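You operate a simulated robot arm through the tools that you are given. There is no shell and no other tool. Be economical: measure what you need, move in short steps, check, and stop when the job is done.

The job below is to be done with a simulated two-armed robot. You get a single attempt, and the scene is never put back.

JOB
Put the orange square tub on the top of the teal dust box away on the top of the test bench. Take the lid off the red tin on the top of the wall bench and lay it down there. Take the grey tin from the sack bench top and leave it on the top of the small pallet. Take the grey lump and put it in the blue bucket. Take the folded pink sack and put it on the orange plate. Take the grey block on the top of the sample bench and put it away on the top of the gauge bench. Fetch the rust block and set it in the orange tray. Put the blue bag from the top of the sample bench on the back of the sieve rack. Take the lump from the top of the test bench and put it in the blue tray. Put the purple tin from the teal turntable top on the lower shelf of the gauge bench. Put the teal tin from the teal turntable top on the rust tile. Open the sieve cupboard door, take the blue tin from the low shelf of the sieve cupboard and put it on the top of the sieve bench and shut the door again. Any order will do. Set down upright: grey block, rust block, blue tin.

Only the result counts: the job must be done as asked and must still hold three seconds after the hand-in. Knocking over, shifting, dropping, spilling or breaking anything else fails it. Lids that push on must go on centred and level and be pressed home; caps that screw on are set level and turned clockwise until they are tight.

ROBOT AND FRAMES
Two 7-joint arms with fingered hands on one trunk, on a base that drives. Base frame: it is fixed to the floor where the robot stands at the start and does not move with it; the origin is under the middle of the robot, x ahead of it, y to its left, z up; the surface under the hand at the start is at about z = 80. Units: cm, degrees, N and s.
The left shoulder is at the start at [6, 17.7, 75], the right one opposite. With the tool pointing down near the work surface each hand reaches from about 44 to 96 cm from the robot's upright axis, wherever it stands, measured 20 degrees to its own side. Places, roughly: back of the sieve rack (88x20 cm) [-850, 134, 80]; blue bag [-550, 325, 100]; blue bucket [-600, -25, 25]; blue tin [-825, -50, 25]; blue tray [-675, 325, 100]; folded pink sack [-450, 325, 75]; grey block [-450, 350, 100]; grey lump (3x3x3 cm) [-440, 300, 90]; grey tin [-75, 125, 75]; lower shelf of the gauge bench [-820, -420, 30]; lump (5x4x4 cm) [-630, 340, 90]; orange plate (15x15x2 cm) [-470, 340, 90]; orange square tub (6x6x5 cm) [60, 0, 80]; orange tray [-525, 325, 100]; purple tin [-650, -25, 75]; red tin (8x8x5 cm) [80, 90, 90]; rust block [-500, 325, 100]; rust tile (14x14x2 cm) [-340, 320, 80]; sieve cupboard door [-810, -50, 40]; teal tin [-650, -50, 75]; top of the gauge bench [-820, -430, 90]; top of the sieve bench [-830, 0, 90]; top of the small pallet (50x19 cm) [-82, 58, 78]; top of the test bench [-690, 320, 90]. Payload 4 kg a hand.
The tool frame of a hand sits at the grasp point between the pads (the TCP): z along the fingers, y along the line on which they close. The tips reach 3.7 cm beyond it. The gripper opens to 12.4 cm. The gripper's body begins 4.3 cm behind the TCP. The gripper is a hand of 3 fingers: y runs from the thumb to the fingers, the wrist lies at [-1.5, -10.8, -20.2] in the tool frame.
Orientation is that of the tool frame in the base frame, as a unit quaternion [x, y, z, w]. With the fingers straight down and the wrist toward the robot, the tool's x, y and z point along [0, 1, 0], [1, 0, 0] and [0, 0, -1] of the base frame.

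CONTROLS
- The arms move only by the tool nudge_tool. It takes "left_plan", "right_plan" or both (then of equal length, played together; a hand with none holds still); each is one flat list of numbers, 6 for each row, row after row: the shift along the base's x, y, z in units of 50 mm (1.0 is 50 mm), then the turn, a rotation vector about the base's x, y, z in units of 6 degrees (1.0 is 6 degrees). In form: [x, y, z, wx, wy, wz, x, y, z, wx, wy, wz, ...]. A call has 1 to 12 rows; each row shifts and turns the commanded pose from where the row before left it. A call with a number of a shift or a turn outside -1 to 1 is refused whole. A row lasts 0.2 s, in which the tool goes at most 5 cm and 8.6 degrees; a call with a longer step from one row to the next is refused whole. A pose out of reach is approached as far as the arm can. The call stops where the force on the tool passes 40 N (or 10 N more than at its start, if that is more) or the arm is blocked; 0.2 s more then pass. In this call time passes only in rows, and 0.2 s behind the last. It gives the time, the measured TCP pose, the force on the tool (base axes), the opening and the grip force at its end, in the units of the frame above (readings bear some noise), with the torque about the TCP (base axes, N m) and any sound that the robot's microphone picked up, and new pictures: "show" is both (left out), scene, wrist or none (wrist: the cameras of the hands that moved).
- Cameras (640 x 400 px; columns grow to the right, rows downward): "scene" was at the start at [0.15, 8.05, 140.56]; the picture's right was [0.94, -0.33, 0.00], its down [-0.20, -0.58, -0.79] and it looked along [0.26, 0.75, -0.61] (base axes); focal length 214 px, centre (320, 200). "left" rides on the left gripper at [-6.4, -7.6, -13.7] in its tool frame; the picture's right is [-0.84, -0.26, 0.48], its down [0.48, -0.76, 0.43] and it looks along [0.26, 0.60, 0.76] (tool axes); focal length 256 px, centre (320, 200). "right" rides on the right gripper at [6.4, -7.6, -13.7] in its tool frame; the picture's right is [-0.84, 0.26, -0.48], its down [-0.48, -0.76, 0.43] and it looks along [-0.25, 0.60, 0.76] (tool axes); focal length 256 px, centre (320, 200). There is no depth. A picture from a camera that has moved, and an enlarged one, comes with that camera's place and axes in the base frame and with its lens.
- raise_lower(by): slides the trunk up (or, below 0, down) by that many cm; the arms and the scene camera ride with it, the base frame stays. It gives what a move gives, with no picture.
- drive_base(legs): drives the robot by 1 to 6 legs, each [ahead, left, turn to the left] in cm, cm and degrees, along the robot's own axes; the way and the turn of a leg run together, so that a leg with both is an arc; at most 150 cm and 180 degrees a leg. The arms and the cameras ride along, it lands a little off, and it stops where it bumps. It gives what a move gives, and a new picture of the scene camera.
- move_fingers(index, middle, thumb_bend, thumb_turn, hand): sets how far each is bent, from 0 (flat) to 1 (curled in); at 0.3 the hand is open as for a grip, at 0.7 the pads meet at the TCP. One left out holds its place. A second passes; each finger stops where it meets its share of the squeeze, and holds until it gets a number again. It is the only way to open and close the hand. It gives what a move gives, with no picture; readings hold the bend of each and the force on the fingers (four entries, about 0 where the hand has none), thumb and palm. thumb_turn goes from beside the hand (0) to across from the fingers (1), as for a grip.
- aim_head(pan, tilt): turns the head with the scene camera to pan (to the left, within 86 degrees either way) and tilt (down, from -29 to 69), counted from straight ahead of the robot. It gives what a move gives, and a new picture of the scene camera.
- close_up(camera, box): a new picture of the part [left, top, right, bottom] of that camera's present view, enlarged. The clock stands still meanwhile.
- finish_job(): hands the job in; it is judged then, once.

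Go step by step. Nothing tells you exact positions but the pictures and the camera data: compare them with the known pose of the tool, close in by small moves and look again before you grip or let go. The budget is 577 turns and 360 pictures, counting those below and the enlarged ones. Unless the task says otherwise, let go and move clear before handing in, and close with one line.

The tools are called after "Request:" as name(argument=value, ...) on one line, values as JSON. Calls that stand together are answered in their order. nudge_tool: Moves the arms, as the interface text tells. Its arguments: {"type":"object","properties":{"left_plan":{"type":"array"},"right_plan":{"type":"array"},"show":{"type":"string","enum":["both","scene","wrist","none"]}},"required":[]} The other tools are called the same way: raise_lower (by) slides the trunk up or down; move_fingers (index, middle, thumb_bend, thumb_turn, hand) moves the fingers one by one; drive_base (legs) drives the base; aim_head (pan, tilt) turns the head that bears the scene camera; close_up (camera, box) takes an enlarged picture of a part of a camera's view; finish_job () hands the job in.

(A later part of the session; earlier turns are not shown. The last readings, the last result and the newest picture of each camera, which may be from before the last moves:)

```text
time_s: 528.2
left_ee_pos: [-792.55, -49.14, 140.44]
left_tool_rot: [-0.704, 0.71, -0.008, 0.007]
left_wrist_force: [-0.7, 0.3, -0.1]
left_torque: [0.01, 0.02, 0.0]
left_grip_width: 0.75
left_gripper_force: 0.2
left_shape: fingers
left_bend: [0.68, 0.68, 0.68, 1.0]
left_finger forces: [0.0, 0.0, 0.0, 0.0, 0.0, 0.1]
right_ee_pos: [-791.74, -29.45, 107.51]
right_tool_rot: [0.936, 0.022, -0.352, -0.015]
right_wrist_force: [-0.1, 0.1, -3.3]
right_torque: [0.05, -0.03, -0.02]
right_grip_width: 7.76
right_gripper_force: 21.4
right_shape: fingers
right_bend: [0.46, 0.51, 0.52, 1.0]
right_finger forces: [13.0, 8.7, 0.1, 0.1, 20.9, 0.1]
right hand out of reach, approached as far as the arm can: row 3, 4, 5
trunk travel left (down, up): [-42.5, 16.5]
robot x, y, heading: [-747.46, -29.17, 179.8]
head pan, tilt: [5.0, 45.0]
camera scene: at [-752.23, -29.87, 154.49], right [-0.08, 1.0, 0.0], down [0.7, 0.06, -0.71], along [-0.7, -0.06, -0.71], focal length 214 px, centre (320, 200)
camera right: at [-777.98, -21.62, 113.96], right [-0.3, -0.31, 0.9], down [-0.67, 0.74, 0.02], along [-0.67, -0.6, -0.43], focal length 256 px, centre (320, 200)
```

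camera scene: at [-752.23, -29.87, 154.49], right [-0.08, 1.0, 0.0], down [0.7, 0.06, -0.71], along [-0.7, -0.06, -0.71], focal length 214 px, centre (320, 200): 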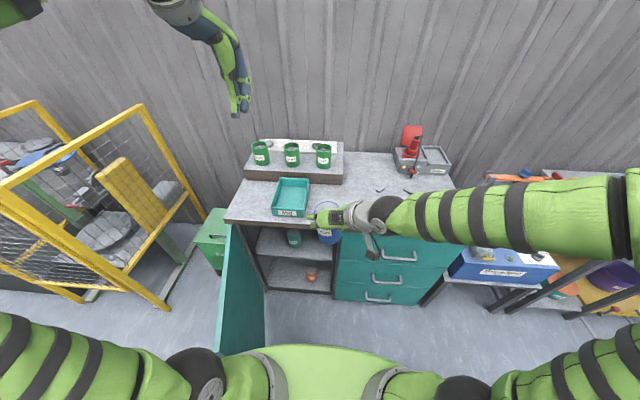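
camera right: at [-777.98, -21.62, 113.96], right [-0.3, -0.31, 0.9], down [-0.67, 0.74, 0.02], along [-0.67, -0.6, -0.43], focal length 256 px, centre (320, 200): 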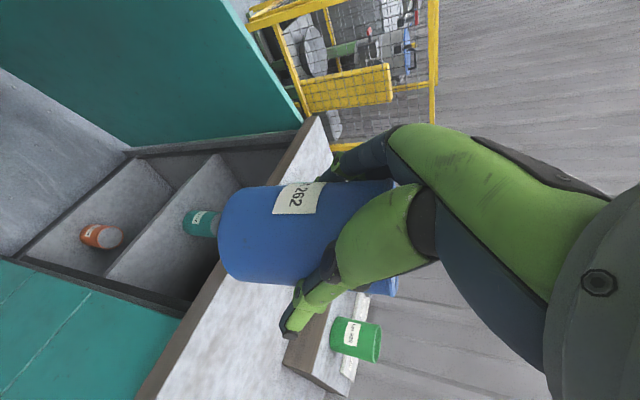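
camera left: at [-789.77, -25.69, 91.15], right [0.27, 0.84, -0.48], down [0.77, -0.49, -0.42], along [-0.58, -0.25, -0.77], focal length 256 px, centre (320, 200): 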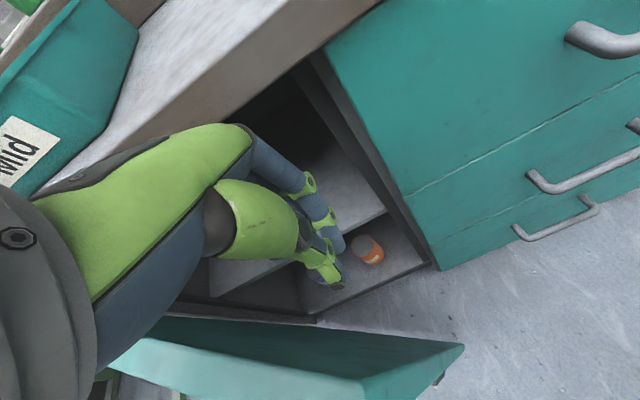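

I move the tin over the free spot at [-818, -25] between tray and clips.

Request:
nudge_tool(right_plan=[-0.8, 0.15, 0, 0, 0, 0, -0.8, 0.15, 0, 0, 0, 0, -0.8, 0.15, 0, 0, 0, 0, -0.8, 0.15, 0, 0, 0, 0, -0.8, 0.15, -0.1, 0, 0, 0, -0.8, 0.1, -0.2, 0, 0, 0, -0.15, 0, -0.6, 0, 0, 0], show="both")

```text
time_s: 529.8
left_ee_pos: [-792.73, -49.1, 140.37]
left_tool_rot: [-0.704, 0.71, -0.008, 0.007]
left_wrist_force: [-0.1, 1.1, 0.3]
left_torque: [0.0, -0.03, 0.01]
left_grip_width: 0.76
left_gripper_force: 0.1
left_shape: fingers
left_bend: [0.68, 0.68, 0.68, 1.0]
left_finger forces: [0.0, 0.0, 0.0, 0.0, 0.0, 0.0]
right_ee_pos: [-816.61, -25.09, 102.72]
right_tool_rot: [0.935, 0.021, -0.353, -0.013]
right_wrist_force: [0.3, -0.6, -3.9]
right_torque: [0.05, 0.0, 0.02]
right_grip_width: 7.69
right_gripper_force: 21.6
right_shape: fingers
right_bend: [0.46, 0.51, 0.52, 1.0]
right_finger forces: [13.0, 9.0, 0.0, 0.0, 21.1, 0.1]
trunk travel left (down, up): [-42.5, 16.5]
robot x, y, heading: [-747.47, -29.02, 179.7]
head pan, tilt: [5.0, 45.0]
camera scene: at [-752.34, -29.86, 154.49], right [-0.08, 1.0, 0.0], down [0.7, 0.06, -0.71], along [-0.7, -0.06, -0.71], focal length 214 px, centre (320, 200)
camera right: at [-802.9, -17.28, 109.17], right [-0.3, -0.3, 0.9], down [-0.67, 0.74, 0.02], along [-0.67, -0.6, -0.43], focal length 256 px, centre (320, 200)
```

scene: 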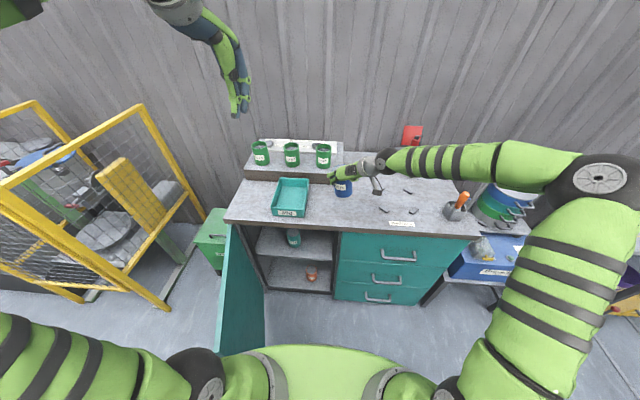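
right: 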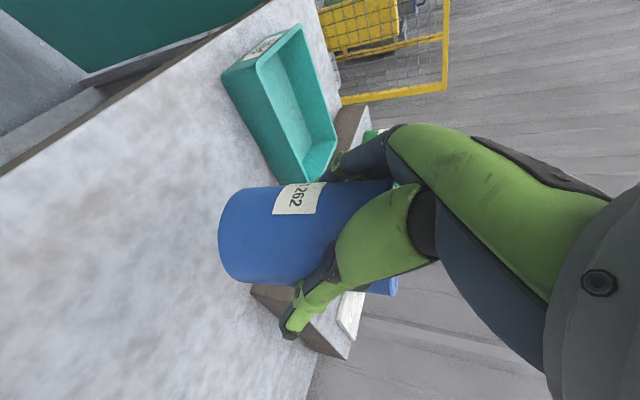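

Clear. I lower it to contact.

Request:
nudge_tool(right_plan=[0.2, 0, -0.6, 0, 0, 0, 0, 0, -0.5, 0, 0, 0, 0, 0, -0.2, 0, 0, 0, 0, 0, -0.15, 0, 0, 0, 0, 0, -0.15, 0, 0, 0], show="none")

Request:
nudge_tool(right_plan=[0, 0, -0.1, 0, 0, 0, 0, 0, -0.1, 0, 0, 0], show="wrist")

```text
time_s: 531.0
left_ee_pos: [-792.57, -49.22, 140.37]
left_tool_rot: [-0.704, 0.71, -0.009, 0.007]
left_wrist_force: [0.3, -1.2, -0.1]
left_torque: [0.0, 0.03, -0.05]
left_grip_width: 0.74
left_gripper_force: 0.1
left_shape: fingers
left_bend: [0.68, 0.68, 0.68, 1.0]
left_finger forces: [0.1, 0.0, 0.0, 0.0, 0.0, 0.0]
right_ee_pos: [-815.49, -25.03, 94.79]
right_tool_rot: [0.936, 0.022, -0.352, -0.015]
right_wrist_force: [0.4, -0.4, -4.3]
right_torque: [0.0, -0.02, 0.01]
right_grip_width: 7.7
right_gripper_force: 21.3
right_shape: fingers
right_bend: [0.46, 0.51, 0.52, 1.0]
right_finger forces: [12.8, 9.0, 0.0, 0.0, 21.0, 0.0]
trunk travel left (down, up): [-42.5, 16.5]
robot x, y, heading: [-747.13, -28.85, 179.8]
head pan, tilt: [5.0, 45.0]
```

```text
time_s: 531.6
left_ee_pos: [-792.61, -49.14, 140.41]
left_tool_rot: [-0.704, 0.71, -0.009, 0.008]
left_wrist_force: [0.9, 0.1, 0.6]
left_torque: [0.02, 0.02, -0.01]
left_grip_width: 0.72
left_gripper_force: 0.1
left_shape: fingers
left_bend: [0.68, 0.68, 0.68, 1.0]
left_finger forces: [0.0, 0.1, 0.0, 0.0, 0.0, 0.0]
right_ee_pos: [-815.49, -25.13, 93.88]
right_tool_rot: [0.936, 0.022, -0.352, -0.015]
right_wrist_force: [0.5, 0.5, -3.2]
right_torque: [0.07, -0.02, 0.02]
right_grip_width: 7.7
right_gripper_force: 20.5
right_shape: fingers
right_bend: [0.46, 0.51, 0.52, 1.0]
right_finger forces: [12.9, 9.0, 0.1, 0.1, 21.0, 0.1]
trunk travel left (down, up): [-42.5, 16.5]
robot x, y, heading: [-747.33, -29.24, 179.9]
head pan, tilt: [5.0, 45.0]
camera right: at [-801.79, -17.3, 100.41], right [-0.3, -0.31, 0.9], down [-0.67, 0.74, 0.02], along [-0.67, -0.6, -0.43], focal length 256 px, centre (320, 200)
```

right: 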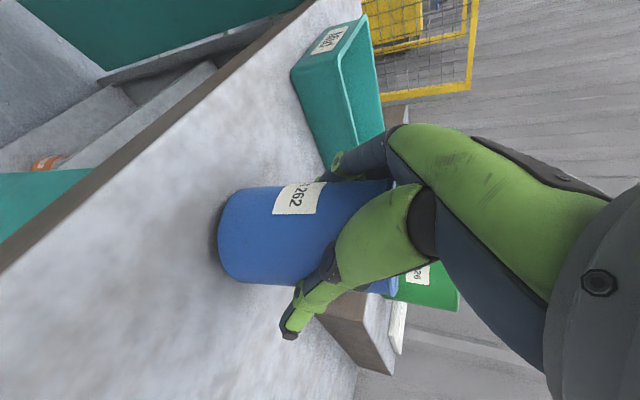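

Request:
nudge_tool(right_plan=[0, 0, -0.1, 0, 0, 0, 0, 0, -0.1, 0, 0, 0], show="none")

Request:
nudge_tool(right_plan=[0, 0, -0.08, 0, 0, 0], show="none")

```text
time_s: 532.2
left_ee_pos: [-792.45, -49.08, 140.52]
left_tool_rot: [-0.704, 0.71, -0.008, 0.006]
left_wrist_force: [-0.2, -0.5, 0.0]
left_torque: [-0.01, -0.01, 0.04]
left_grip_width: 0.72
left_gripper_force: 0.0
left_shape: fingers
left_bend: [0.68, 0.68, 0.68, 1.0]
left_finger forces: [0.0, 0.1, 0.0, 0.1, 0.0, 0.0]
right_ee_pos: [-815.66, -24.96, 93.34]
right_tool_rot: [0.934, 0.021, -0.356, -0.013]
right_wrist_force: [3.3, 5.5, 20.9]
right_torque: [-0.49, 0.13, 0.08]
right_grip_width: 7.8
right_gripper_force: 24.2
right_shape: fingers
right_bend: [0.46, 0.52, 0.51, 1.0]
right_finger forces: [11.8, 8.4, 0.0, 0.1, 28.3, 0.0]
trunk travel left (down, up): [-42.5, 16.5]
robot x, y, heading: [-747.58, -29.03, 179.7]
head pan, tilt: [5.0, 45.0]
```

```text
time_s: 532.7
left_ee_pos: [-792.48, -49.05, 140.25]
left_tool_rot: [-0.704, 0.71, -0.009, 0.007]
left_wrist_force: [0.3, -0.1, -0.1]
left_torque: [0.0, -0.01, -0.01]
left_grip_width: 0.72
left_gripper_force: 0.1
left_shape: fingers
left_bend: [0.68, 0.68, 0.68, 1.0]
left_finger forces: [0.0, 0.0, 0.0, 0.0, 0.0, 0.0]
right_ee_pos: [-815.71, -25.08, 93.27]
right_tool_rot: [0.933, 0.021, -0.36, -0.013]
right_wrist_force: [3.6, 2.7, 18.8]
right_torque: [-0.59, 0.12, 0.06]
right_grip_width: 7.83
right_gripper_force: 24.3
right_shape: fingers
right_bend: [0.46, 0.52, 0.51, 1.0]
right_finger forces: [13.4, 8.9, 0.0, 0.0, 26.4, 0.1]
trunk travel left (down, up): [-42.5, 16.5]
robot x, y, heading: [-746.98, -28.8, 179.7]
head pan, tilt: [5.0, 45.0]
stopped in row 1 (right hand): the force on the tool passed its limit at 40 N (the readings are from after the stop); the commanded pose is now the measured one
```

Contact. I release and withdraw backward-upward.

Request:
move_fingers(hand="right", index=0.36, middle=0.38, thumb_bend=0.36)

Request:
nudge_tool(right_plan=[0.4, 0, 0.4, 0, 0, 0, 0.6, 0, 0.6, 0, 0, 0, 0.7, 0, 0.6, 0, 0, 0, 0.7, 0, 0.5, 0, 0, 0, 0.7, 0, 0.3, 0, 0, 0], show="both")

```text
time_s: 533.7
left_ee_pos: [-792.67, -49.21, 140.42]
left_tool_rot: [-0.704, 0.71, -0.009, 0.008]
left_wrist_force: [0.4, -0.3, -0.5]
left_torque: [-0.02, -0.03, -0.01]
left_grip_width: 0.74
left_gripper_force: 0.1
left_shape: fingers
left_bend: [0.68, 0.68, 0.68, 1.0]
left_finger forces: [0.0, 0.0, 0.0, 0.0, 0.0, 0.0]
right_ee_pos: [-815.77, -24.99, 92.75]
right_tool_rot: [0.934, 0.021, -0.356, -0.013]
right_wrist_force: [-0.3, 0.1, 0.3]
right_torque: [-0.03, 0.01, 0.02]
right_grip_width: 10.51
right_gripper_force: 0.0
right_shape: fingers
right_bend: [0.36, 0.38, 0.36, 0.98]
right_finger forces: [0.0, 0.2, 0.1, 0.0, 0.0, 0.0]
trunk travel left (down, up): [-42.5, 16.5]
robot x, y, heading: [-747.48, -29.27, 179.7]
head pan, tilt: [5.0, 45.0]
```

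```text
time_s: 534.9
left_ee_pos: [-792.46, -49.24, 140.57]
left_tool_rot: [-0.704, 0.71, -0.008, 0.008]
left_wrist_force: [1.1, -0.2, 0.4]
left_torque: [0.0, 0.03, 0.0]
left_grip_width: 0.74
left_gripper_force: 0.0
left_shape: fingers
left_bend: [0.68, 0.68, 0.68, 1.0]
left_finger forces: [0.1, 0.0, 0.1, 0.1, 0.1, 0.1]
right_ee_pos: [-800.07, -25.3, 104.65]
right_tool_rot: [0.934, 0.022, -0.356, -0.014]
right_wrist_force: [-0.4, 0.0, 0.1]
right_torque: [0.0, -0.01, -0.01]
right_grip_width: 10.53
right_gripper_force: 0.0
right_shape: fingers
right_bend: [0.36, 0.38, 0.36, 0.98]
right_finger forces: [0.0, 0.1, 0.0, 0.0, 0.1, 0.0]
trunk travel left (down, up): [-42.5, 16.5]
robot x, y, heading: [-747.05, -28.71, 179.8]
head pan, tilt: [5.0, 45.0]
camera scene: at [-752.17, -29.88, 154.49], right [-0.08, 1.0, 0.0], down [0.7, 0.06, -0.71], along [-0.7, -0.06, -0.71], focal length 214 px, centre (320, 200)
camera right: at [-786.37, -17.41, 111.02], right [-0.3, -0.3, 0.91], down [-0.67, 0.74, 0.03], along [-0.68, -0.6, -0.42], focal length 256 px, centre (320, 200)
```

scene: 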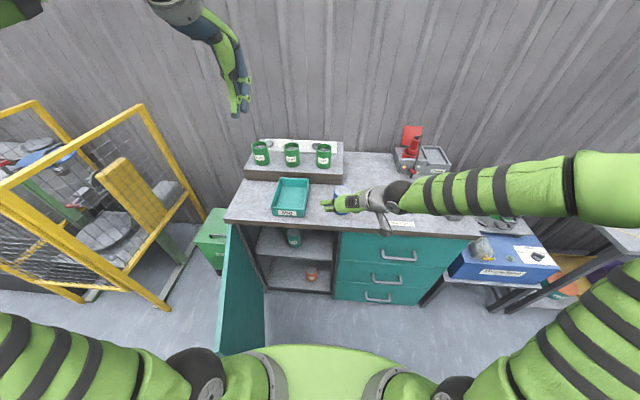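
right: 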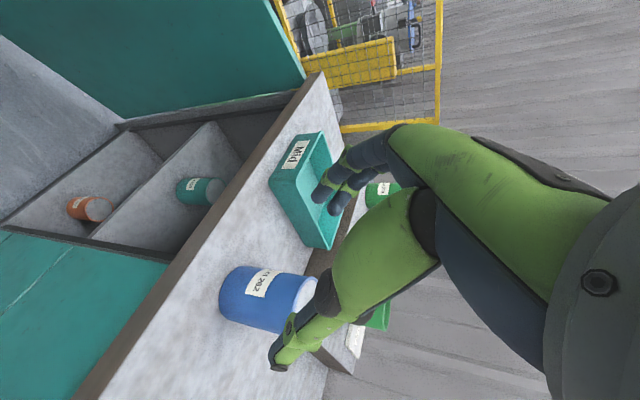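

The blue tin stands upright on the sieve bench. Now I shut the door: retract the right hand, back the robot off, and take the left hand to the door's outer side.

Request:
nudge_tool(right_plan=[0.8, 0.3, 0.2, 0, 0, 0, 0.8, 0.3, 0.2, 0, 0, 0, 0.5, 0.3, 0.2, 0, 0, 0, 0, 0.3, 0, 0, 0, 0, 0, 0, 0, 0, 0, 0], left_plan=[0.6, -0.6, -0.2, 0, 0, 0, 0.5, -0.7, -0.3, 0, 0, 0, 0.4, -0.7, -0.4, 0, 0, 0, 0.2, -0.7, -0.5, 0, 0, 0, 0, -0.6, -0.5, 0, 0, 0], show="none")

Request:
drive_base(legs=[[-22, 0, 0]])

Request:
nudge_tool(left_plan=[-0.6, -0.4, -0.4, 0, 0, 0, -0.6, -0.4, -0.6, 0, 0, 0, -0.6, -0.2, -0.7, 0, 0, 0, -0.4, 0, -0.8, 0, 0, 0, -0.3, 0, -0.9, 0, 0, 0, 0, 0, -0.9, 0, 0, 0], show="both")

```text
time_s: 536.1
left_ee_pos: [-784.2, -65.61, 130.6]
left_tool_rot: [-0.704, 0.71, -0.009, 0.008]
left_wrist_force: [-0.8, 0.9, -0.3]
left_torque: [0.01, -0.02, -0.01]
left_grip_width: 0.73
left_gripper_force: 0.0
left_shape: fingers
left_bend: [0.68, 0.68, 0.68, 1.0]
left_finger forces: [0.0, 0.1, 0.0, 0.0, 0.0, 0.0]
right_ee_pos: [-789.6, -19.21, 107.89]
right_tool_rot: [0.934, 0.024, -0.356, -0.012]
right_wrist_force: [-1.8, 2.6, -1.9]
right_torque: [-0.22, -0.01, 0.16]
right_grip_width: 10.53
right_gripper_force: 0.0
right_shape: fingers
right_bend: [0.36, 0.38, 0.36, 0.98]
right_finger forces: [0.0, 0.1, 0.1, 0.0, 0.1, 0.0]
trunk travel left (down, up): [-42.5, 16.5]
robot x, y, heading: [-747.31, -28.97, 179.8]
head pan, tilt: [5.0, 45.0]
```

```text
time_s: 537.8
left_ee_pos: [-762.22, -65.7, 130.81]
left_tool_rot: [-0.703, 0.711, -0.008, 0.007]
left_wrist_force: [0.4, 0.3, 0.8]
left_torque: [-0.03, 0.02, -0.01]
left_grip_width: 0.71
left_gripper_force: 0.1
left_shape: fingers
left_bend: [0.68, 0.68, 0.68, 1.0]
left_finger forces: [0.0, 0.1, 0.1, 0.0, 0.1, 0.0]
right_ee_pos: [-767.8, -19.04, 107.87]
right_tool_rot: [0.934, 0.021, -0.356, -0.013]
right_wrist_force: [0.2, -0.7, 0.1]
right_torque: [0.0, -0.01, 0.03]
right_grip_width: 10.55
right_gripper_force: 0.1
right_shape: fingers
right_bend: [0.36, 0.38, 0.36, 0.98]
right_finger forces: [0.0, 0.0, 0.0, 0.0, 0.0, 0.0]
trunk travel left (down, up): [-42.5, 16.5]
robot x, y, heading: [-725.63, -28.87, 179.6]
head pan, tilt: [5.0, 45.0]
camera scene: at [-730.37, -29.96, 154.5], right [-0.08, 1.0, 0.0], down [0.7, 0.06, -0.71], along [-0.71, -0.06, -0.71], focal length 214 px, centre (320, 200)
```

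scene: 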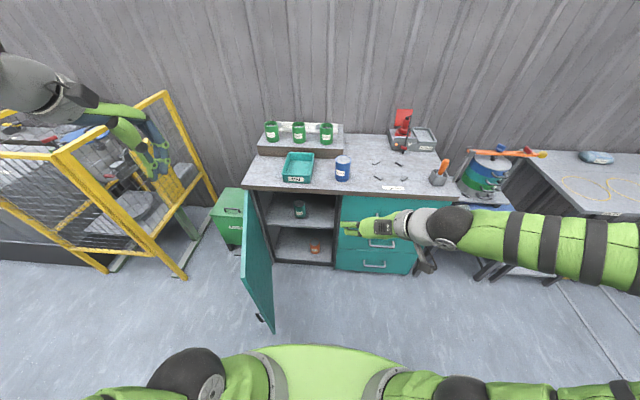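

```text
time_s: 539.2
left_ee_pos: [-774.96, -70.79, 109.07]
left_tool_rot: [-0.704, 0.71, -0.008, 0.007]
left_wrist_force: [-0.1, 0.0, -0.5]
left_torque: [0.0, -0.01, 0.02]
left_grip_width: 0.72
left_gripper_force: 0.1
left_shape: fingers
left_bend: [0.68, 0.68, 0.68, 1.0]
left_finger forces: [0.0, 0.0, 0.0, 0.0, 0.0, 0.0]
right_ee_pos: [-767.91, -18.99, 107.8]
right_tool_rot: [0.934, 0.021, -0.356, -0.013]
right_wrist_force: [0.2, -0.2, -0.2]
right_torque: [0.01, 0.04, 0.02]
right_grip_width: 10.55
right_gripper_force: 0.1
right_shape: fingers
right_bend: [0.36, 0.38, 0.36, 0.98]
right_finger forces: [0.1, 0.0, 0.1, 0.0, 0.0, 0.0]
trunk travel left (down, up): [-42.5, 16.5]
robot x, y, heading: [-725.59, -29.35, 179.9]
head pan, tilt: [5.0, 45.0]
camera scene: at [-730.53, -29.98, 154.5], right [-0.08, 1.0, 0.0], down [0.7, 0.06, -0.71], along [-0.7, -0.06, -0.71], focal length 214 px, centre (320, 200)
camera left: at [-767.61, -64.43, 122.84], right [0.27, 0.83, -0.48], down [0.76, -0.49, -0.42], along [-0.58, -0.25, -0.77], focal length 256 px, centre (320, 200)
```

scene: 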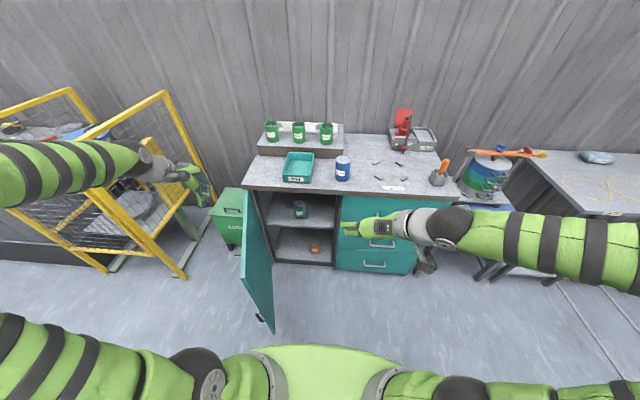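
left: 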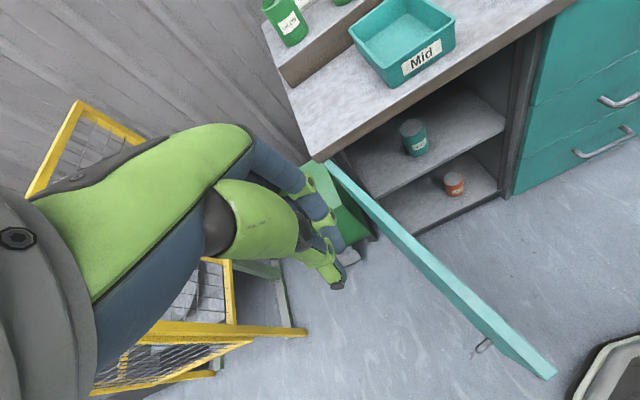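

The left hand is left of the door. I lower it beside the door and push the door to the right slowly.

Request:
nudge_tool(left_plan=[0, -0.5, -0.8, 0, 0, 0, 0, 0, -0.9, 0, 0, 0, 0, 0, -0.9, 0, 0, 0, 0, 0, -0.9, 0, 0, 0, 0, 0, -0.9, 0, 0, 0, 0, 0, -0.9, 0, 0, 0, 0, 0, -0.9, 0, 0, 0, 0, 0.3, 0, 0, 0, 0, 0, 0.3, 0, 0, 0, 0, 0, 0.25, 0, 0, 0, 0, 0, 0.25, 0, 0, 0, 0, 0, 0.25, 0, 0, 0, 0], show="none")

Request:
nudge_tool(left_plan=[-0.05, 0.25, 0, 0, 0, 0, -0.05, 0.25, 0, 0, 0, 0, -0.05, 0.25, 0, 0, 0, 0, -0.05, 0.25, 0, 0, 0, 0, -0.05, 0.25, 0, 0, 0, 0, -0.05, 0.25, 0, 0, 0, 0, -0.05, 0.25, 0, 0, 0, 0, -0.05, 0.25, 0, 0, 0, 0, -0.05, 0.25, 0, 0, 0, 0, -0.05, 0.25, 0, 0, 0, 0], show="scene")

```text
time_s: 541.8
left_ee_pos: [-775.02, -66.56, 78.21]
left_tool_rot: [-0.704, 0.71, -0.008, 0.007]
left_wrist_force: [0.4, -0.1, 0.1]
left_torque: [-0.04, -0.02, 0.01]
left_grip_width: 0.72
left_gripper_force: 0.1
left_shape: fingers
left_bend: [0.68, 0.68, 0.68, 1.0]
left_finger forces: [0.1, 0.0, 0.0, 0.0, 0.0, 0.1]
right_ee_pos: [-767.9, -19.12, 107.94]
right_tool_rot: [0.934, 0.021, -0.357, -0.013]
right_wrist_force: [-0.1, -0.1, 0.2]
right_torque: [0.0, -0.01, 0.02]
right_grip_width: 10.55
right_gripper_force: 0.1
right_shape: fingers
right_bend: [0.36, 0.38, 0.36, 0.98]
right_finger forces: [0.0, 0.0, 0.0, 0.0, 0.0, 0.0]
trunk travel left (down, up): [-42.5, 16.5]
robot x, y, heading: [-725.18, -29.5, 179.7]
head pan, tilt: [5.0, 45.0]
```

```text
time_s: 544.0
left_ee_pos: [-777.27, -54.03, 78.29]
left_tool_rot: [-0.704, 0.71, -0.008, 0.007]
left_wrist_force: [0.5, -0.2, 1.1]
left_torque: [0.01, -0.04, -0.02]
left_grip_width: 0.73
left_gripper_force: 0.1
left_shape: fingers
left_bend: [0.68, 0.68, 0.68, 1.0]
left_finger forces: [0.0, 0.0, 0.0, 0.1, 0.1, 0.0]
right_ee_pos: [-767.88, -19.02, 107.66]
right_tool_rot: [0.934, 0.021, -0.356, -0.014]
right_wrist_force: [0.0, 0.3, 0.0]
right_torque: [0.0, -0.02, -0.02]
right_grip_width: 10.53
right_gripper_force: 0.1
right_shape: fingers
right_bend: [0.36, 0.38, 0.36, 0.98]
right_finger forces: [0.0, 0.0, 0.0, 0.1, 0.0, 0.0]
trunk travel left (down, up): [-42.5, 16.5]
robot x, y, heading: [-725.39, -29.22, 180.1]
head pan, tilt: [5.0, 45.0]
camera scene: at [-730.5, -29.93, 154.49], right [-0.08, 1.0, 0.0], down [0.7, 0.06, -0.71], along [-0.7, -0.06, -0.71], focal length 214 px, centre (320, 200)
```

scene: 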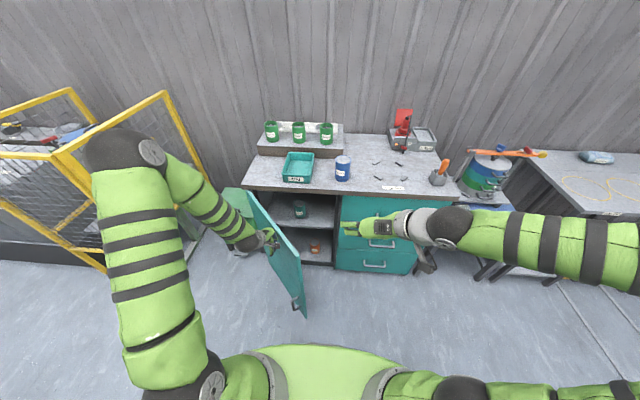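

The door is swinging shut. I follow its arc.

Request:
nudge_tool(left_plan=[-0.12, 0.25, 0, 0, 0, 0, -0.12, 0.25, 0, 0, 0, 0, -0.12, 0.25, 0, 0, 0, 0, -0.12, 0.25, 0, 0, 0, 0, -0.12, 0.25, 0, 0, 0, 0, -0.12, 0.25, 0, 0, 0, 0, -0.12, 0.25, 0, 0, 0, 0, -0.12, 0.25, 0, 0, 0, 0, -0.2, 0.2, 0, 0, 0, 0, -0.2, 0.2, 0, 0, 0, 0, -0.2, 0.2, 0, 0, 0, 0, -0.2, 0.2, 0, 0, 0, 0], show="scene")

```text
time_s: 546.6
left_ee_pos: [-786.17, -39.9, 78.17]
left_tool_rot: [-0.704, 0.71, -0.008, 0.007]
left_wrist_force: [0.6, -0.1, -0.4]
left_torque: [-0.03, 0.01, -0.01]
left_grip_width: 0.75
left_gripper_force: 0.1
left_shape: fingers
left_bend: [0.68, 0.68, 0.68, 1.0]
left_finger forces: [0.0, 0.1, 0.0, 0.0, 0.1, 0.1]
right_ee_pos: [-767.91, -19.05, 107.82]
right_tool_rot: [0.934, 0.021, -0.356, -0.013]
right_wrist_force: [0.6, 0.4, 0.7]
right_torque: [0.01, -0.01, 0.04]
right_grip_width: 10.54
right_gripper_force: 0.0
right_shape: fingers
right_bend: [0.36, 0.38, 0.36, 0.98]
right_finger forces: [0.0, 0.0, 0.0, 0.1, 0.1, 0.0]
trunk travel left (down, up): [-42.5, 16.5]
robot x, y, heading: [-725.72, -29.03, 179.7]
head pan, tilt: [5.0, 45.0]
camera scene: at [-730.5, -29.93, 154.49], right [-0.08, 1.0, 0.0], down [0.7, 0.06, -0.71], along [-0.7, -0.06, -0.71], focal length 214 px, centre (320, 200)
```

scene: 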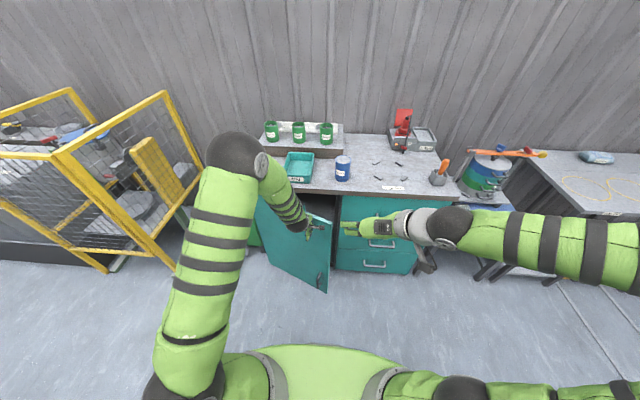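

About 30° left. I back off slightly, lower the hand below the bench top, and push the door home toward -x.

Request:
nudge_tool(left_plan=[0.6, -0.2, -0.2, 0, 0, 0, 0, 0, -0.9, 0, 0, 0, 0, 0, -0.9, 0, 0, 0, 0, 0, -0.9, 0, 0, 0, 0, 0, -0.9, 0, 0, 0, -0.3, 0.1, 0, 0, 0, 0, -0.3, 0.1, 0, 0, 0, 0, -0.3, 0.1, 0, 0, 0, 0, -0.25, 0.1, 0, 0, 0, 0, -0.25, 0.1, 0, 0, 0, 0, -0.25, 0.1, 0, 0, 0, 0, -0.25, 0.1, 0, 0, 0, 0], show="scene")

```text
time_s: 549.2
left_ee_pos: [-792.69, -37.37, 59.26]
left_tool_rot: [-0.703, 0.711, -0.009, 0.007]
left_wrist_force: [0.9, 0.5, 0.2]
left_torque: [0.01, 0.01, 0.0]
left_grip_width: 0.75
left_gripper_force: 0.0
left_shape: fingers
left_bend: [0.68, 0.68, 0.68, 1.0]
left_finger forces: [0.0, 0.0, 0.1, 0.0, 0.0, 0.1]
right_ee_pos: [-767.92, -19.04, 107.84]
right_tool_rot: [0.934, 0.021, -0.356, -0.013]
right_wrist_force: [0.1, -0.6, 0.0]
right_torque: [0.02, 0.0, 0.02]
right_grip_width: 10.53
right_gripper_force: 0.1
right_shape: fingers
right_bend: [0.36, 0.38, 0.36, 0.98]
right_finger forces: [0.1, 0.0, 0.0, 0.0, 0.0, 0.1]
trunk travel left (down, up): [-42.5, 16.5]
robot x, y, heading: [-725.59, -29.17, 179.8]
head pan, tilt: [5.0, 45.0]
camera scene: at [-730.5, -29.94, 154.49], right [-0.08, 1.0, 0.0], down [0.7, 0.06, -0.71], along [-0.7, -0.06, -0.71], focal length 214 px, centre (320, 200)
```

scene: 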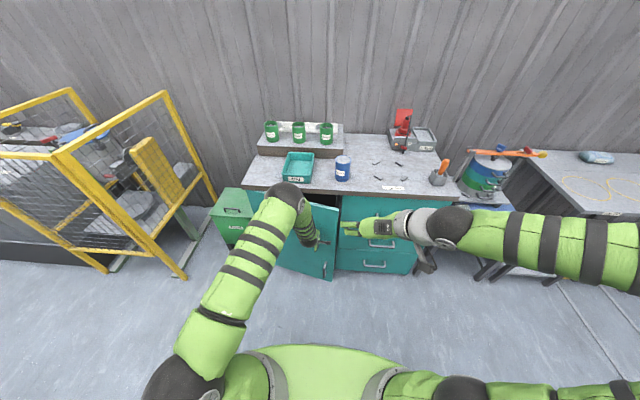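

Nearly closed. I push the rest straight in, slowly.

Request:
nudge_tool(left_plan=[-0.2, 0.05, 0, 0, 0, 0, -0.2, 0.05, 0, 0, 0, 0, -0.2, 0.05, 0, 0, 0, 0, -0.2, 0.05, 0, 0, 0, 0, -0.15, 0.05, 0, 0, 0, 0, -0.15, 0, 0, 0, 0, 0, -0.15, 0, 0, 0, 0, 0, -0.15, 0, 0, 0, 0, 0, -0.15, 0, 0, 0, 0, 0, -0.15, 0, 0, 0, 0, 0, -0.15, 0, 0, 0, 0, 0, -0.15, 0, 0, 0, 0, 0], show="scene")

```text
time_s: 551.8
left_ee_pos: [-802.27, -36.18, 59.12]
left_tool_rot: [-0.704, 0.71, -0.01, 0.009]
left_wrist_force: [28.1, -0.6, 8.9]
left_torque: [-0.07, 0.74, 0.24]
left_grip_width: 0.85
left_gripper_force: 13.9
left_shape: fingers
left_bend: [0.68, 0.7, 0.68, 1.0]
left_finger forces: [0.0, 27.7, 0.0, 0.0, 0.0, 0.1]
right_ee_pos: [-767.73, -19.06, 107.98]
right_tool_rot: [0.933, 0.021, -0.358, -0.014]
right_wrist_force: [0.1, 0.6, 0.3]
right_torque: [-0.02, 0.0, 0.0]
right_grip_width: 10.53
right_gripper_force: 0.1
right_shape: fingers
right_bend: [0.36, 0.38, 0.36, 0.98]
right_finger forces: [0.1, 0.0, 0.0, 0.1, 0.1, 0.0]
trunk travel left (down, up): [-42.5, 16.5]
robot x, y, heading: [-726.12, -29.09, 179.9]
head pan, tilt: [5.0, 45.0]
camera scene: at [-730.21, -29.94, 154.52], right [-0.08, 1.0, 0.0], down [0.7, 0.06, -0.71], along [-0.71, -0.06, -0.71], focal length 214 px, centre (320, 200)
```

scene: 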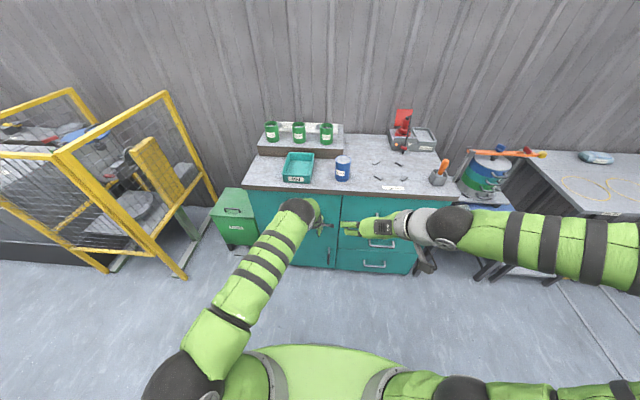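

The door meets its frame at 28 N. I draw the hand back and check.

Request:
nudge_tool(left_plan=[0.5, 0, 0, 0, 0, 0, 0.8, 0, 0, 0, 0, 0, 0.8, 0, 0.3, 0, 0, 0, 0.8, 0, 0.5, 0, 0, 0, 0.3, 0, 0.9, 0, 0, 0, 0, 0, 0.9, 0, 0, 0, 0, 0, 0.9, 0, 0, 0, 0, 0, 0.9, 0, 0, 0, 0, 0, 0.9, 0, 0, 0], show="none")

Request:
close_up(camera="scene", box=[230, 110, 454, 280])

```text
time_s: 553.8
left_ee_pos: [-786.74, -36.04, 85.63]
left_tool_rot: [-0.704, 0.71, -0.009, 0.007]
left_wrist_force: [0.1, 0.2, -0.1]
left_torque: [0.0, -0.02, -0.03]
left_grip_width: 0.75
left_gripper_force: 0.1
left_shape: fingers
left_bend: [0.68, 0.68, 0.68, 1.0]
left_finger forces: [0.0, 0.1, 0.1, 0.0, 0.1, 0.0]
right_ee_pos: [-767.86, -19.09, 107.78]
right_tool_rot: [0.934, 0.02, -0.357, -0.014]
right_wrist_force: [0.4, 0.2, -0.5]
right_torque: [0.02, -0.01, -0.02]
right_grip_width: 10.56
right_gripper_force: 0.1
right_shape: fingers
right_bend: [0.36, 0.38, 0.36, 0.98]
right_finger forces: [0.1, 0.0, 0.0, 0.1, 0.1, 0.0]
trunk travel left (down, up): [-42.5, 16.5]
robot x, y, heading: [-725.74, -29.43, 179.8]
head pan, tilt: [5.0, 45.0]
```

```text
2.35 times, centred on (342, 195) of scene
camera zoom: at [-730.44, -29.94, 154.49], right [-0.08, 1.0, 0.0], down [0.7, 0.06, -0.71], along [-0.7, -0.06, -0.71], focal length 505 px, centre (268, 212)
```

zoom: 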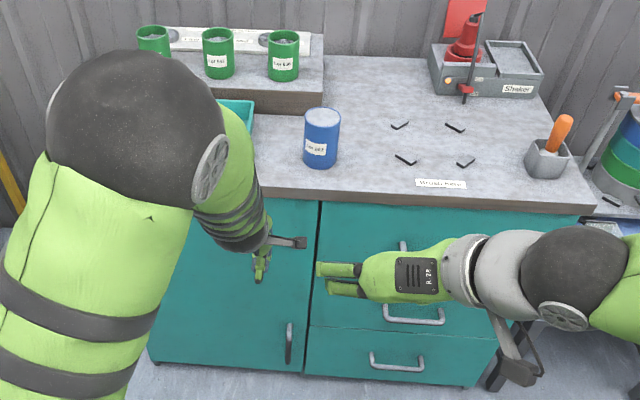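

The door is flush shut and the blue tin stands on the bench. I straighten the right hand (undo tilt and turn) and then turn round to the turntable.

Request:
nudge_tool(right_plan=[0, 0, 0.1, 0, -1, 0, 0, 0, 0.1, 0, -1, 0, 0, 0, 0.1, 0, -1, 0, 0, 0, 0.1, 0, -1, 0, 0, 0, 0.1, 0, -1, 0, 0, 0, 0, 0, -1, 0, 0, 0, 0, 0, -1, 0, 0, 0.1, 0, 0, 0, -1, 0, 0.2, 0, 0, 0, -1, 0, 0.2, 0, 0, 0, -1, 0, 0.2, 0, 0, 0, -1, 0, 0.2, 0, 0, 0, -1], left_plan=[0.4, 0, 0.8, 0, 0, 0, 0.4, -0.2, 0.8, 0, 0, 0, 0.4, -0.2, 0.8, 0, 0, 0, 0.2, -0.2, 0.8, 0, 0, 0, 0, -0.2, 0.8, 0, 0, 0, 0, -0.2, 0.8, 0, 0, 0, 0, 0, 0, 0, 0, 0, 0, 0, 0, 0, 0, 0, 0, 0, 0, 0, 0, 0, 0, 0, 0, 0, 0, 0, 0, 0, 0, 0, 0, 0, 0, 0, 0, 0, 0, 0], show="none")

Request:
nudge_tool(right_plan=[0, 0.2, 0, 0, 0, -1, 0, 0.2, 0, 0, 0, -1, 0, 0, 0, 0, 0, -1, 0, 0, 0, 0, 0, -1, 0, 0, 0, 0, 0, -1, 0, 0, 0, 0, 0, -1, 0, 0, 0, 0, 0, -1, 0, 0, 0, 0, 0, -1, 0, 0, 0, 0, 0, -1, 0, 0, 0, 0, 0, -1], show="none")

Request:
drive_base(legs=[[0, 0, 178]])

Request:
aim_head(pan=0, tilt=38)

```text
time_s: 556.4
left_ee_pos: [-779.66, -41.26, 109.69]
left_tool_rot: [-0.704, 0.71, -0.009, 0.007]
left_wrist_force: [0.6, -0.2, -0.4]
left_torque: [-0.03, -0.02, -0.02]
left_grip_width: 0.79
left_gripper_force: 0.1
left_shape: fingers
left_bend: [0.68, 0.68, 0.68, 1.0]
left_finger forces: [0.0, 0.0, 0.1, 0.0, 0.0, 0.1]
right_ee_pos: [-767.8, -14.58, 110.28]
right_tool_rot: [0.972, -0.235, 0.004, -0.004]
right_wrist_force: [-0.7, 0.0, -0.8]
right_torque: [0.0, 0.0, -0.01]
right_grip_width: 10.56
right_gripper_force: 0.1
right_shape: fingers
right_bend: [0.36, 0.38, 0.36, 0.98]
right_finger forces: [0.0, 0.0, 0.1, 0.1, 0.0, 0.0]
trunk travel left (down, up): [-42.5, 16.5]
robot x, y, heading: [-725.39, -29.03, 179.9]
head pan, tilt: [5.0, 45.0]
```

```text
time_s: 558.6
left_ee_pos: [-779.7, -41.26, 109.77]
left_tool_rot: [-0.704, 0.71, -0.008, 0.007]
left_wrist_force: [0.3, -1.5, -0.2]
left_torque: [0.0, -0.01, 0.0]
left_grip_width: 0.78
left_gripper_force: 0.0
left_shape: fingers
left_bend: [0.68, 0.68, 0.68, 1.0]
left_finger forces: [0.0, 0.0, 0.1, 0.0, 0.1, 0.0]
right_ee_pos: [-767.92, -12.62, 110.44]
right_tool_rot: [0.725, -0.689, 0.006, -0.002]
right_wrist_force: [0.0, 1.6, -0.4]
right_torque: [-0.01, 0.01, 0.01]
right_grip_width: 10.54
right_gripper_force: 0.1
right_shape: fingers
right_bend: [0.36, 0.38, 0.36, 0.98]
right_finger forces: [0.0, 0.0, 0.0, 0.0, 0.0, 0.0]
trunk travel left (down, up): [-42.5, 16.5]
robot x, y, heading: [-725.35, -28.94, 180.3]
head pan, tilt: [5.0, 45.0]
```

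```text
time_s: 566.2
left_ee_pos: [-670.96, -20.04, 109.71]
left_tool_rot: [0.729, 0.685, -0.007, -0.008]
left_wrist_force: [0.8, 0.1, 1.2]
left_torque: [-0.02, 0.04, 0.01]
left_grip_width: 0.76
left_gripper_force: 0.1
left_shape: fingers
left_bend: [0.68, 0.68, 0.68, 1.0]
left_finger forces: [0.1, 0.0, 0.0, 0.0, 0.1, 0.0]
right_ee_pos: [-684.28, -47.99, 110.32]
right_tool_rot: [0.708, 0.706, -0.002, -0.005]
right_wrist_force: [-0.7, 0.3, 0.1]
right_torque: [0.01, 0.0, -0.01]
right_grip_width: 10.54
right_gripper_force: 0.0
right_shape: fingers
right_bend: [0.36, 0.38, 0.36, 0.98]
right_finger forces: [0.1, 0.0, 0.0, 0.1, 0.0, 0.0]
trunk travel left (down, up): [-42.5, 16.5]
robot x, y, heading: [-726.26, -29.26, -3.0]
head pan, tilt: [5.0, 45.0]
camera scene: at [-720.23, -28.86, 154.49], right [0.03, -1.0, 0.0], down [-0.71, -0.02, -0.71], along [0.71, 0.02, -0.71], focal length 214 px, centre (320, 200)
```

scene: 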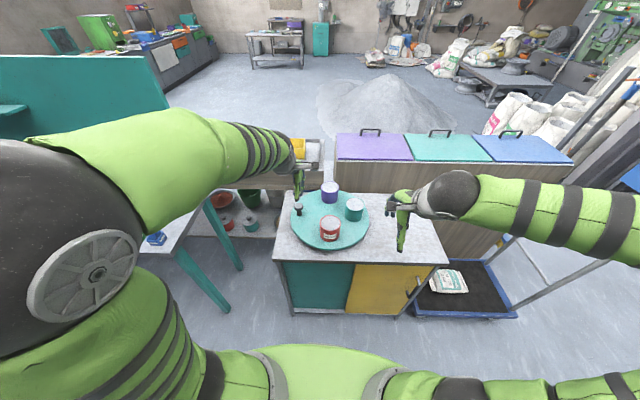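

```text
time_s: 566.9
left_ee_pos: [-671.01, -19.97, 109.74]
left_tool_rot: [0.729, 0.684, -0.007, -0.008]
left_wrist_force: [-0.8, 0.5, -1.4]
left_torque: [0.0, 0.01, 0.0]
left_grip_width: 0.77
left_gripper_force: 0.1
left_shape: fingers
left_bend: [0.68, 0.68, 0.68, 1.0]
left_finger forces: [0.0, 0.0, 0.1, 0.0, 0.1, 0.0]
right_ee_pos: [-684.35, -47.99, 110.28]
right_tool_rot: [0.708, 0.706, -0.001, -0.006]
right_wrist_force: [-0.1, 0.2, 0.2]
right_torque: [-0.01, -0.03, -0.03]
right_grip_width: 10.56
right_gripper_force: 0.1
right_shape: fingers
right_bend: [0.36, 0.38, 0.36, 0.98]
right_finger forces: [0.0, 0.1, 0.0, 0.0, 0.0, 0.0]
trunk travel left (down, up): [-42.5, 16.5]
robot x, y, heading: [-725.71, -29.34, -3.0]
head pan, tilt: [0.0, 38.0]
camera scene: at [-719.74, -29.6, 155.51], right [-0.06, -1.0, 0.0], down [-0.62, 0.04, -0.79], along [0.79, -0.05, -0.62], focal length 214 px, centre (320, 200)
```

scene: 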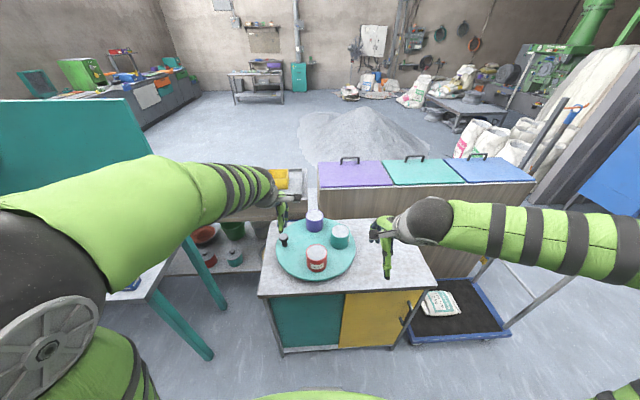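

The turntable is right ahead: purple tin near [-641, -32], teal near [-652.5, -43], red near [-663, -31.5]. I take teal with the right hand first.

Request:
drive_base(legs=[[0, 0, 3]])

Request:
raise_lower(by=-12)

Request:
nudge_tool(right_plan=[0.8, 0.1, 0.1, 0, 0, 0, 0.8, 0.1, 0.1, 0, 0, 0, 0.8, 0.1, 0.1, 0, 0, 0, 0.8, 0.1, 0.1, 0, 0, 0, 0.8, 0.1, 0, 0, 0, 0, 0.8, 0.1, 0, 0, 0, 0], left_plan=[-0.4, 0.4, 0.3, 0, 0, 0, -0.4, 0.4, 0.3, 0, 0, 0, -0.4, 0.3, 0.3, 0, 0, 0, -0.2, 0, 0.2, 0, 0, 0, 0, 0, 0, 0, 0, 0, 0, 0, 0, 0, 0, 0], show="wrist")

```text
time_s: 567.8
left_ee_pos: [-671.53, -16.98, 109.69]
left_tool_rot: [0.71, 0.704, -0.007, -0.008]
left_wrist_force: [0.1, -0.3, -0.3]
left_torque: [0.02, 0.03, 0.0]
left_grip_width: 0.77
left_gripper_force: 0.1
left_shape: fingers
left_bend: [0.68, 0.68, 0.68, 1.0]
left_finger forces: [0.0, 0.0, 0.0, 0.0, 0.0, 0.0]
right_ee_pos: [-683.35, -45.69, 110.43]
right_tool_rot: [0.69, 0.724, -0.003, -0.005]
right_wrist_force: [-0.3, -0.1, 0.5]
right_torque: [-0.04, -0.03, 0.05]
right_grip_width: 10.53
right_gripper_force: 0.0
right_shape: fingers
right_bend: [0.36, 0.38, 0.36, 0.98]
right_finger forces: [0.0, 0.0, 0.0, 0.1, 0.1, 0.1]
trunk travel left (down, up): [-42.5, 16.5]
robot x, y, heading: [-726.03, -29.21, -0.3]
head pan, tilt: [0.0, 38.0]
camera scene: at [-719.72, -29.27, 155.52], right [0.0, -1.0, 0.0], down [-0.62, 0.0, -0.79], along [0.79, 0.0, -0.62], focal length 214 px, centre (320, 200)
```

scene: 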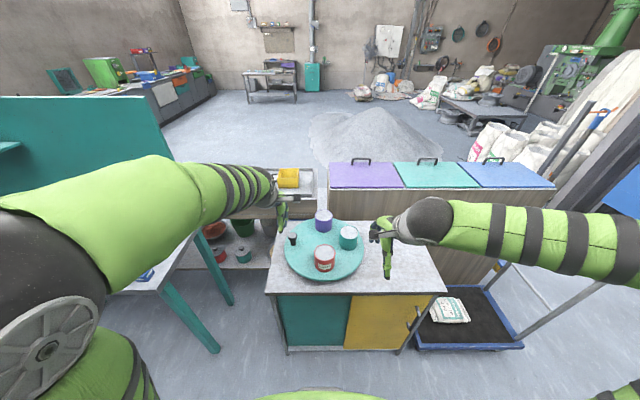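

```text
time_s: 569.2
left_ee_pos: [-671.52, -17.22, 97.73]
left_tool_rot: [0.71, 0.704, -0.006, -0.008]
left_wrist_force: [0.5, 0.1, 0.9]
left_torque: [-0.02, 0.04, 0.01]
left_grip_width: 0.76
left_gripper_force: 0.0
left_shape: fingers
left_bend: [0.68, 0.68, 0.68, 1.0]
left_finger forces: [0.0, 0.1, 0.0, 0.1, 0.0, 0.0]
right_ee_pos: [-683.4, -45.77, 98.39]
right_tool_rot: [0.689, 0.725, -0.002, -0.005]
right_wrist_force: [0.0, -0.1, 0.3]
right_torque: [0.01, 0.01, 0.0]
right_grip_width: 10.55
right_gripper_force: 0.1
right_shape: fingers
right_bend: [0.36, 0.38, 0.36, 0.98]
right_finger forces: [0.0, 0.1, 0.0, 0.0, 0.0, 0.0]
trunk travel left (down, up): [-30.5, 28.5]
robot x, y, heading: [-725.44, -29.02, -0.1]
head pan, tilt: [0.0, 38.0]
```

```text
time_s: 570.6
left_ee_pos: [-678.58, -11.63, 103.22]
left_tool_rot: [0.71, 0.704, -0.008, -0.008]
left_wrist_force: [0.2, -0.2, -0.4]
left_torque: [-0.02, -0.02, -0.01]
left_grip_width: 0.78
left_gripper_force: 0.0
left_shape: fingers
left_bend: [0.68, 0.68, 0.68, 1.0]
left_finger forces: [0.0, 0.0, 0.0, 0.0, 0.1, 0.0]
right_ee_pos: [-659.36, -42.73, 100.53]
right_tool_rot: [0.689, 0.724, -0.002, -0.005]
right_wrist_force: [1.3, 0.2, 0.5]
right_torque: [0.01, -0.01, -0.01]
right_grip_width: 10.53
right_gripper_force: 0.1
right_shape: fingers
right_bend: [0.36, 0.38, 0.36, 0.98]
right_finger forces: [0.0, 0.0, 0.1, 0.1, 0.1, 0.0]
trunk travel left (down, up): [-30.5, 28.5]
robot x, y, heading: [-725.71, -29.46, -0.2]
head pan, tilt: [0.0, 38.0]
camera right: at [-667.05, -36.78, 114.21], right [0.3, -0.83, 0.48], down [-0.74, -0.52, -0.43], along [0.6, -0.22, -0.77], focal length 256 px, centre (320, 200)
camera left: at [-685.95, -18.01, 117.07], right [-0.27, -0.83, -0.48], down [-0.76, 0.49, -0.42], along [0.58, 0.25, -0.77], focal length 256 px, centre (320, 200)
```

right: 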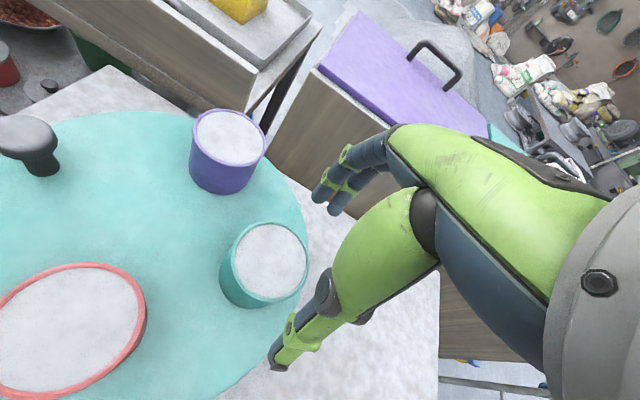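
left: 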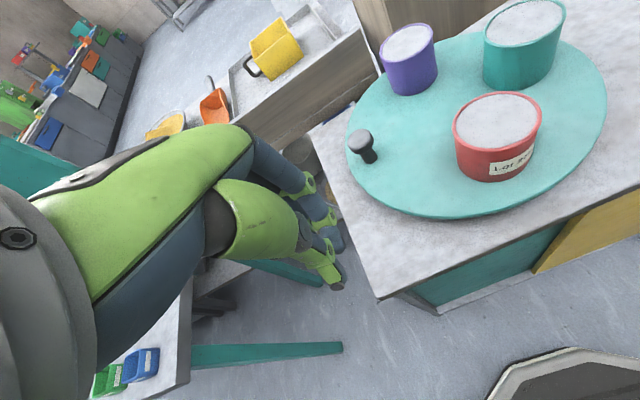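

The teal tin's top is at [-658, -41.2, 90], 8.5 cm wide. I open fully and lower around it.

Request:
move_fingers(hand="right", index=0.3, middle=0.3, thumb_bend=0.3)

Request:
nudge_tool(right_plan=[0.3, 0.3, -0.5, 0, 0, 0, 0, 0, -0.7, 0, 0, 0, 0, 0, -0.7, 0, 0, 0, 0, 0, -0.4, 0, 0, 0], show="wrist")

```text
time_s: 571.6
left_ee_pos: [-678.57, -11.8, 103.28]
left_tool_rot: [0.71, 0.704, -0.006, -0.008]
left_wrist_force: [0.3, 0.1, -0.4]
left_torque: [0.01, 0.02, -0.02]
left_grip_width: 0.76
left_gripper_force: 0.1
left_shape: fingers
left_bend: [0.68, 0.68, 0.68, 1.0]
left_finger forces: [0.0, 0.0, 0.0, 0.0, 0.1, 0.1]
right_ee_pos: [-659.22, -42.9, 100.36]
right_tool_rot: [0.689, 0.724, -0.002, -0.006]
right_wrist_force: [0.0, 0.3, 0.0]
right_torque: [-0.02, -0.02, -0.01]
right_grip_width: 12.33
right_gripper_force: 0.0
right_shape: fingers
right_bend: [0.3, 0.3, 0.3, 0.98]
right_finger forces: [0.1, 0.1, 0.0, 0.1, 0.0, 0.0]
trunk travel left (down, up): [-30.5, 28.5]
robot x, y, heading: [-725.68, -29.17, -0.5]
head pan, tilt: [0.0, 38.0]
```

```text
time_s: 572.6
left_ee_pos: [-678.65, -11.74, 103.25]
left_tool_rot: [0.71, 0.704, -0.007, -0.008]
left_wrist_force: [-0.5, -0.6, 0.5]
left_torque: [-0.03, -0.03, -0.03]
left_grip_width: 0.79
left_gripper_force: 0.1
left_shape: fingers
left_bend: [0.68, 0.68, 0.68, 1.0]
left_finger forces: [0.1, 0.0, 0.0, 0.0, 0.1, 0.0]
right_ee_pos: [-657.93, -41.31, 89.02]
right_tool_rot: [0.69, 0.724, -0.002, -0.006]
right_wrist_force: [0.2, -0.1, 0.4]
right_torque: [-0.02, 0.03, 0.01]
right_grip_width: 12.35
right_gripper_force: 0.1
right_shape: fingers
right_bend: [0.3, 0.3, 0.3, 0.98]
right_finger forces: [0.0, 0.0, 0.1, 0.0, 0.0, 0.0]
trunk travel left (down, up): [-30.5, 28.5]
robot x, y, heading: [-725.68, -29.22, -0.5]
head pan, tilt: [0.0, 38.0]
camera right: at [-665.57, -35.28, 102.75], right [0.3, -0.83, 0.47], down [-0.74, -0.52, -0.43], along [0.6, -0.22, -0.77], focal length 256 px, centre (320, 200)
```

right: 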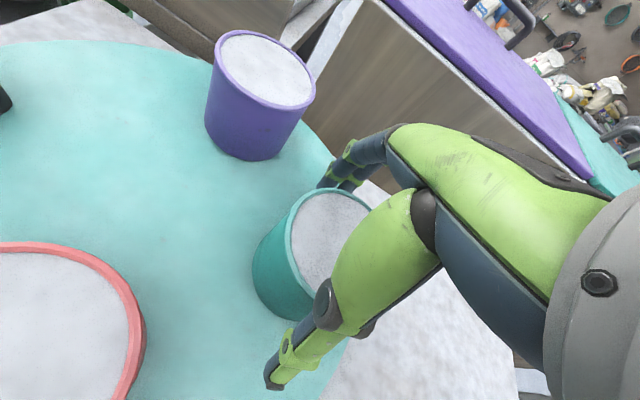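

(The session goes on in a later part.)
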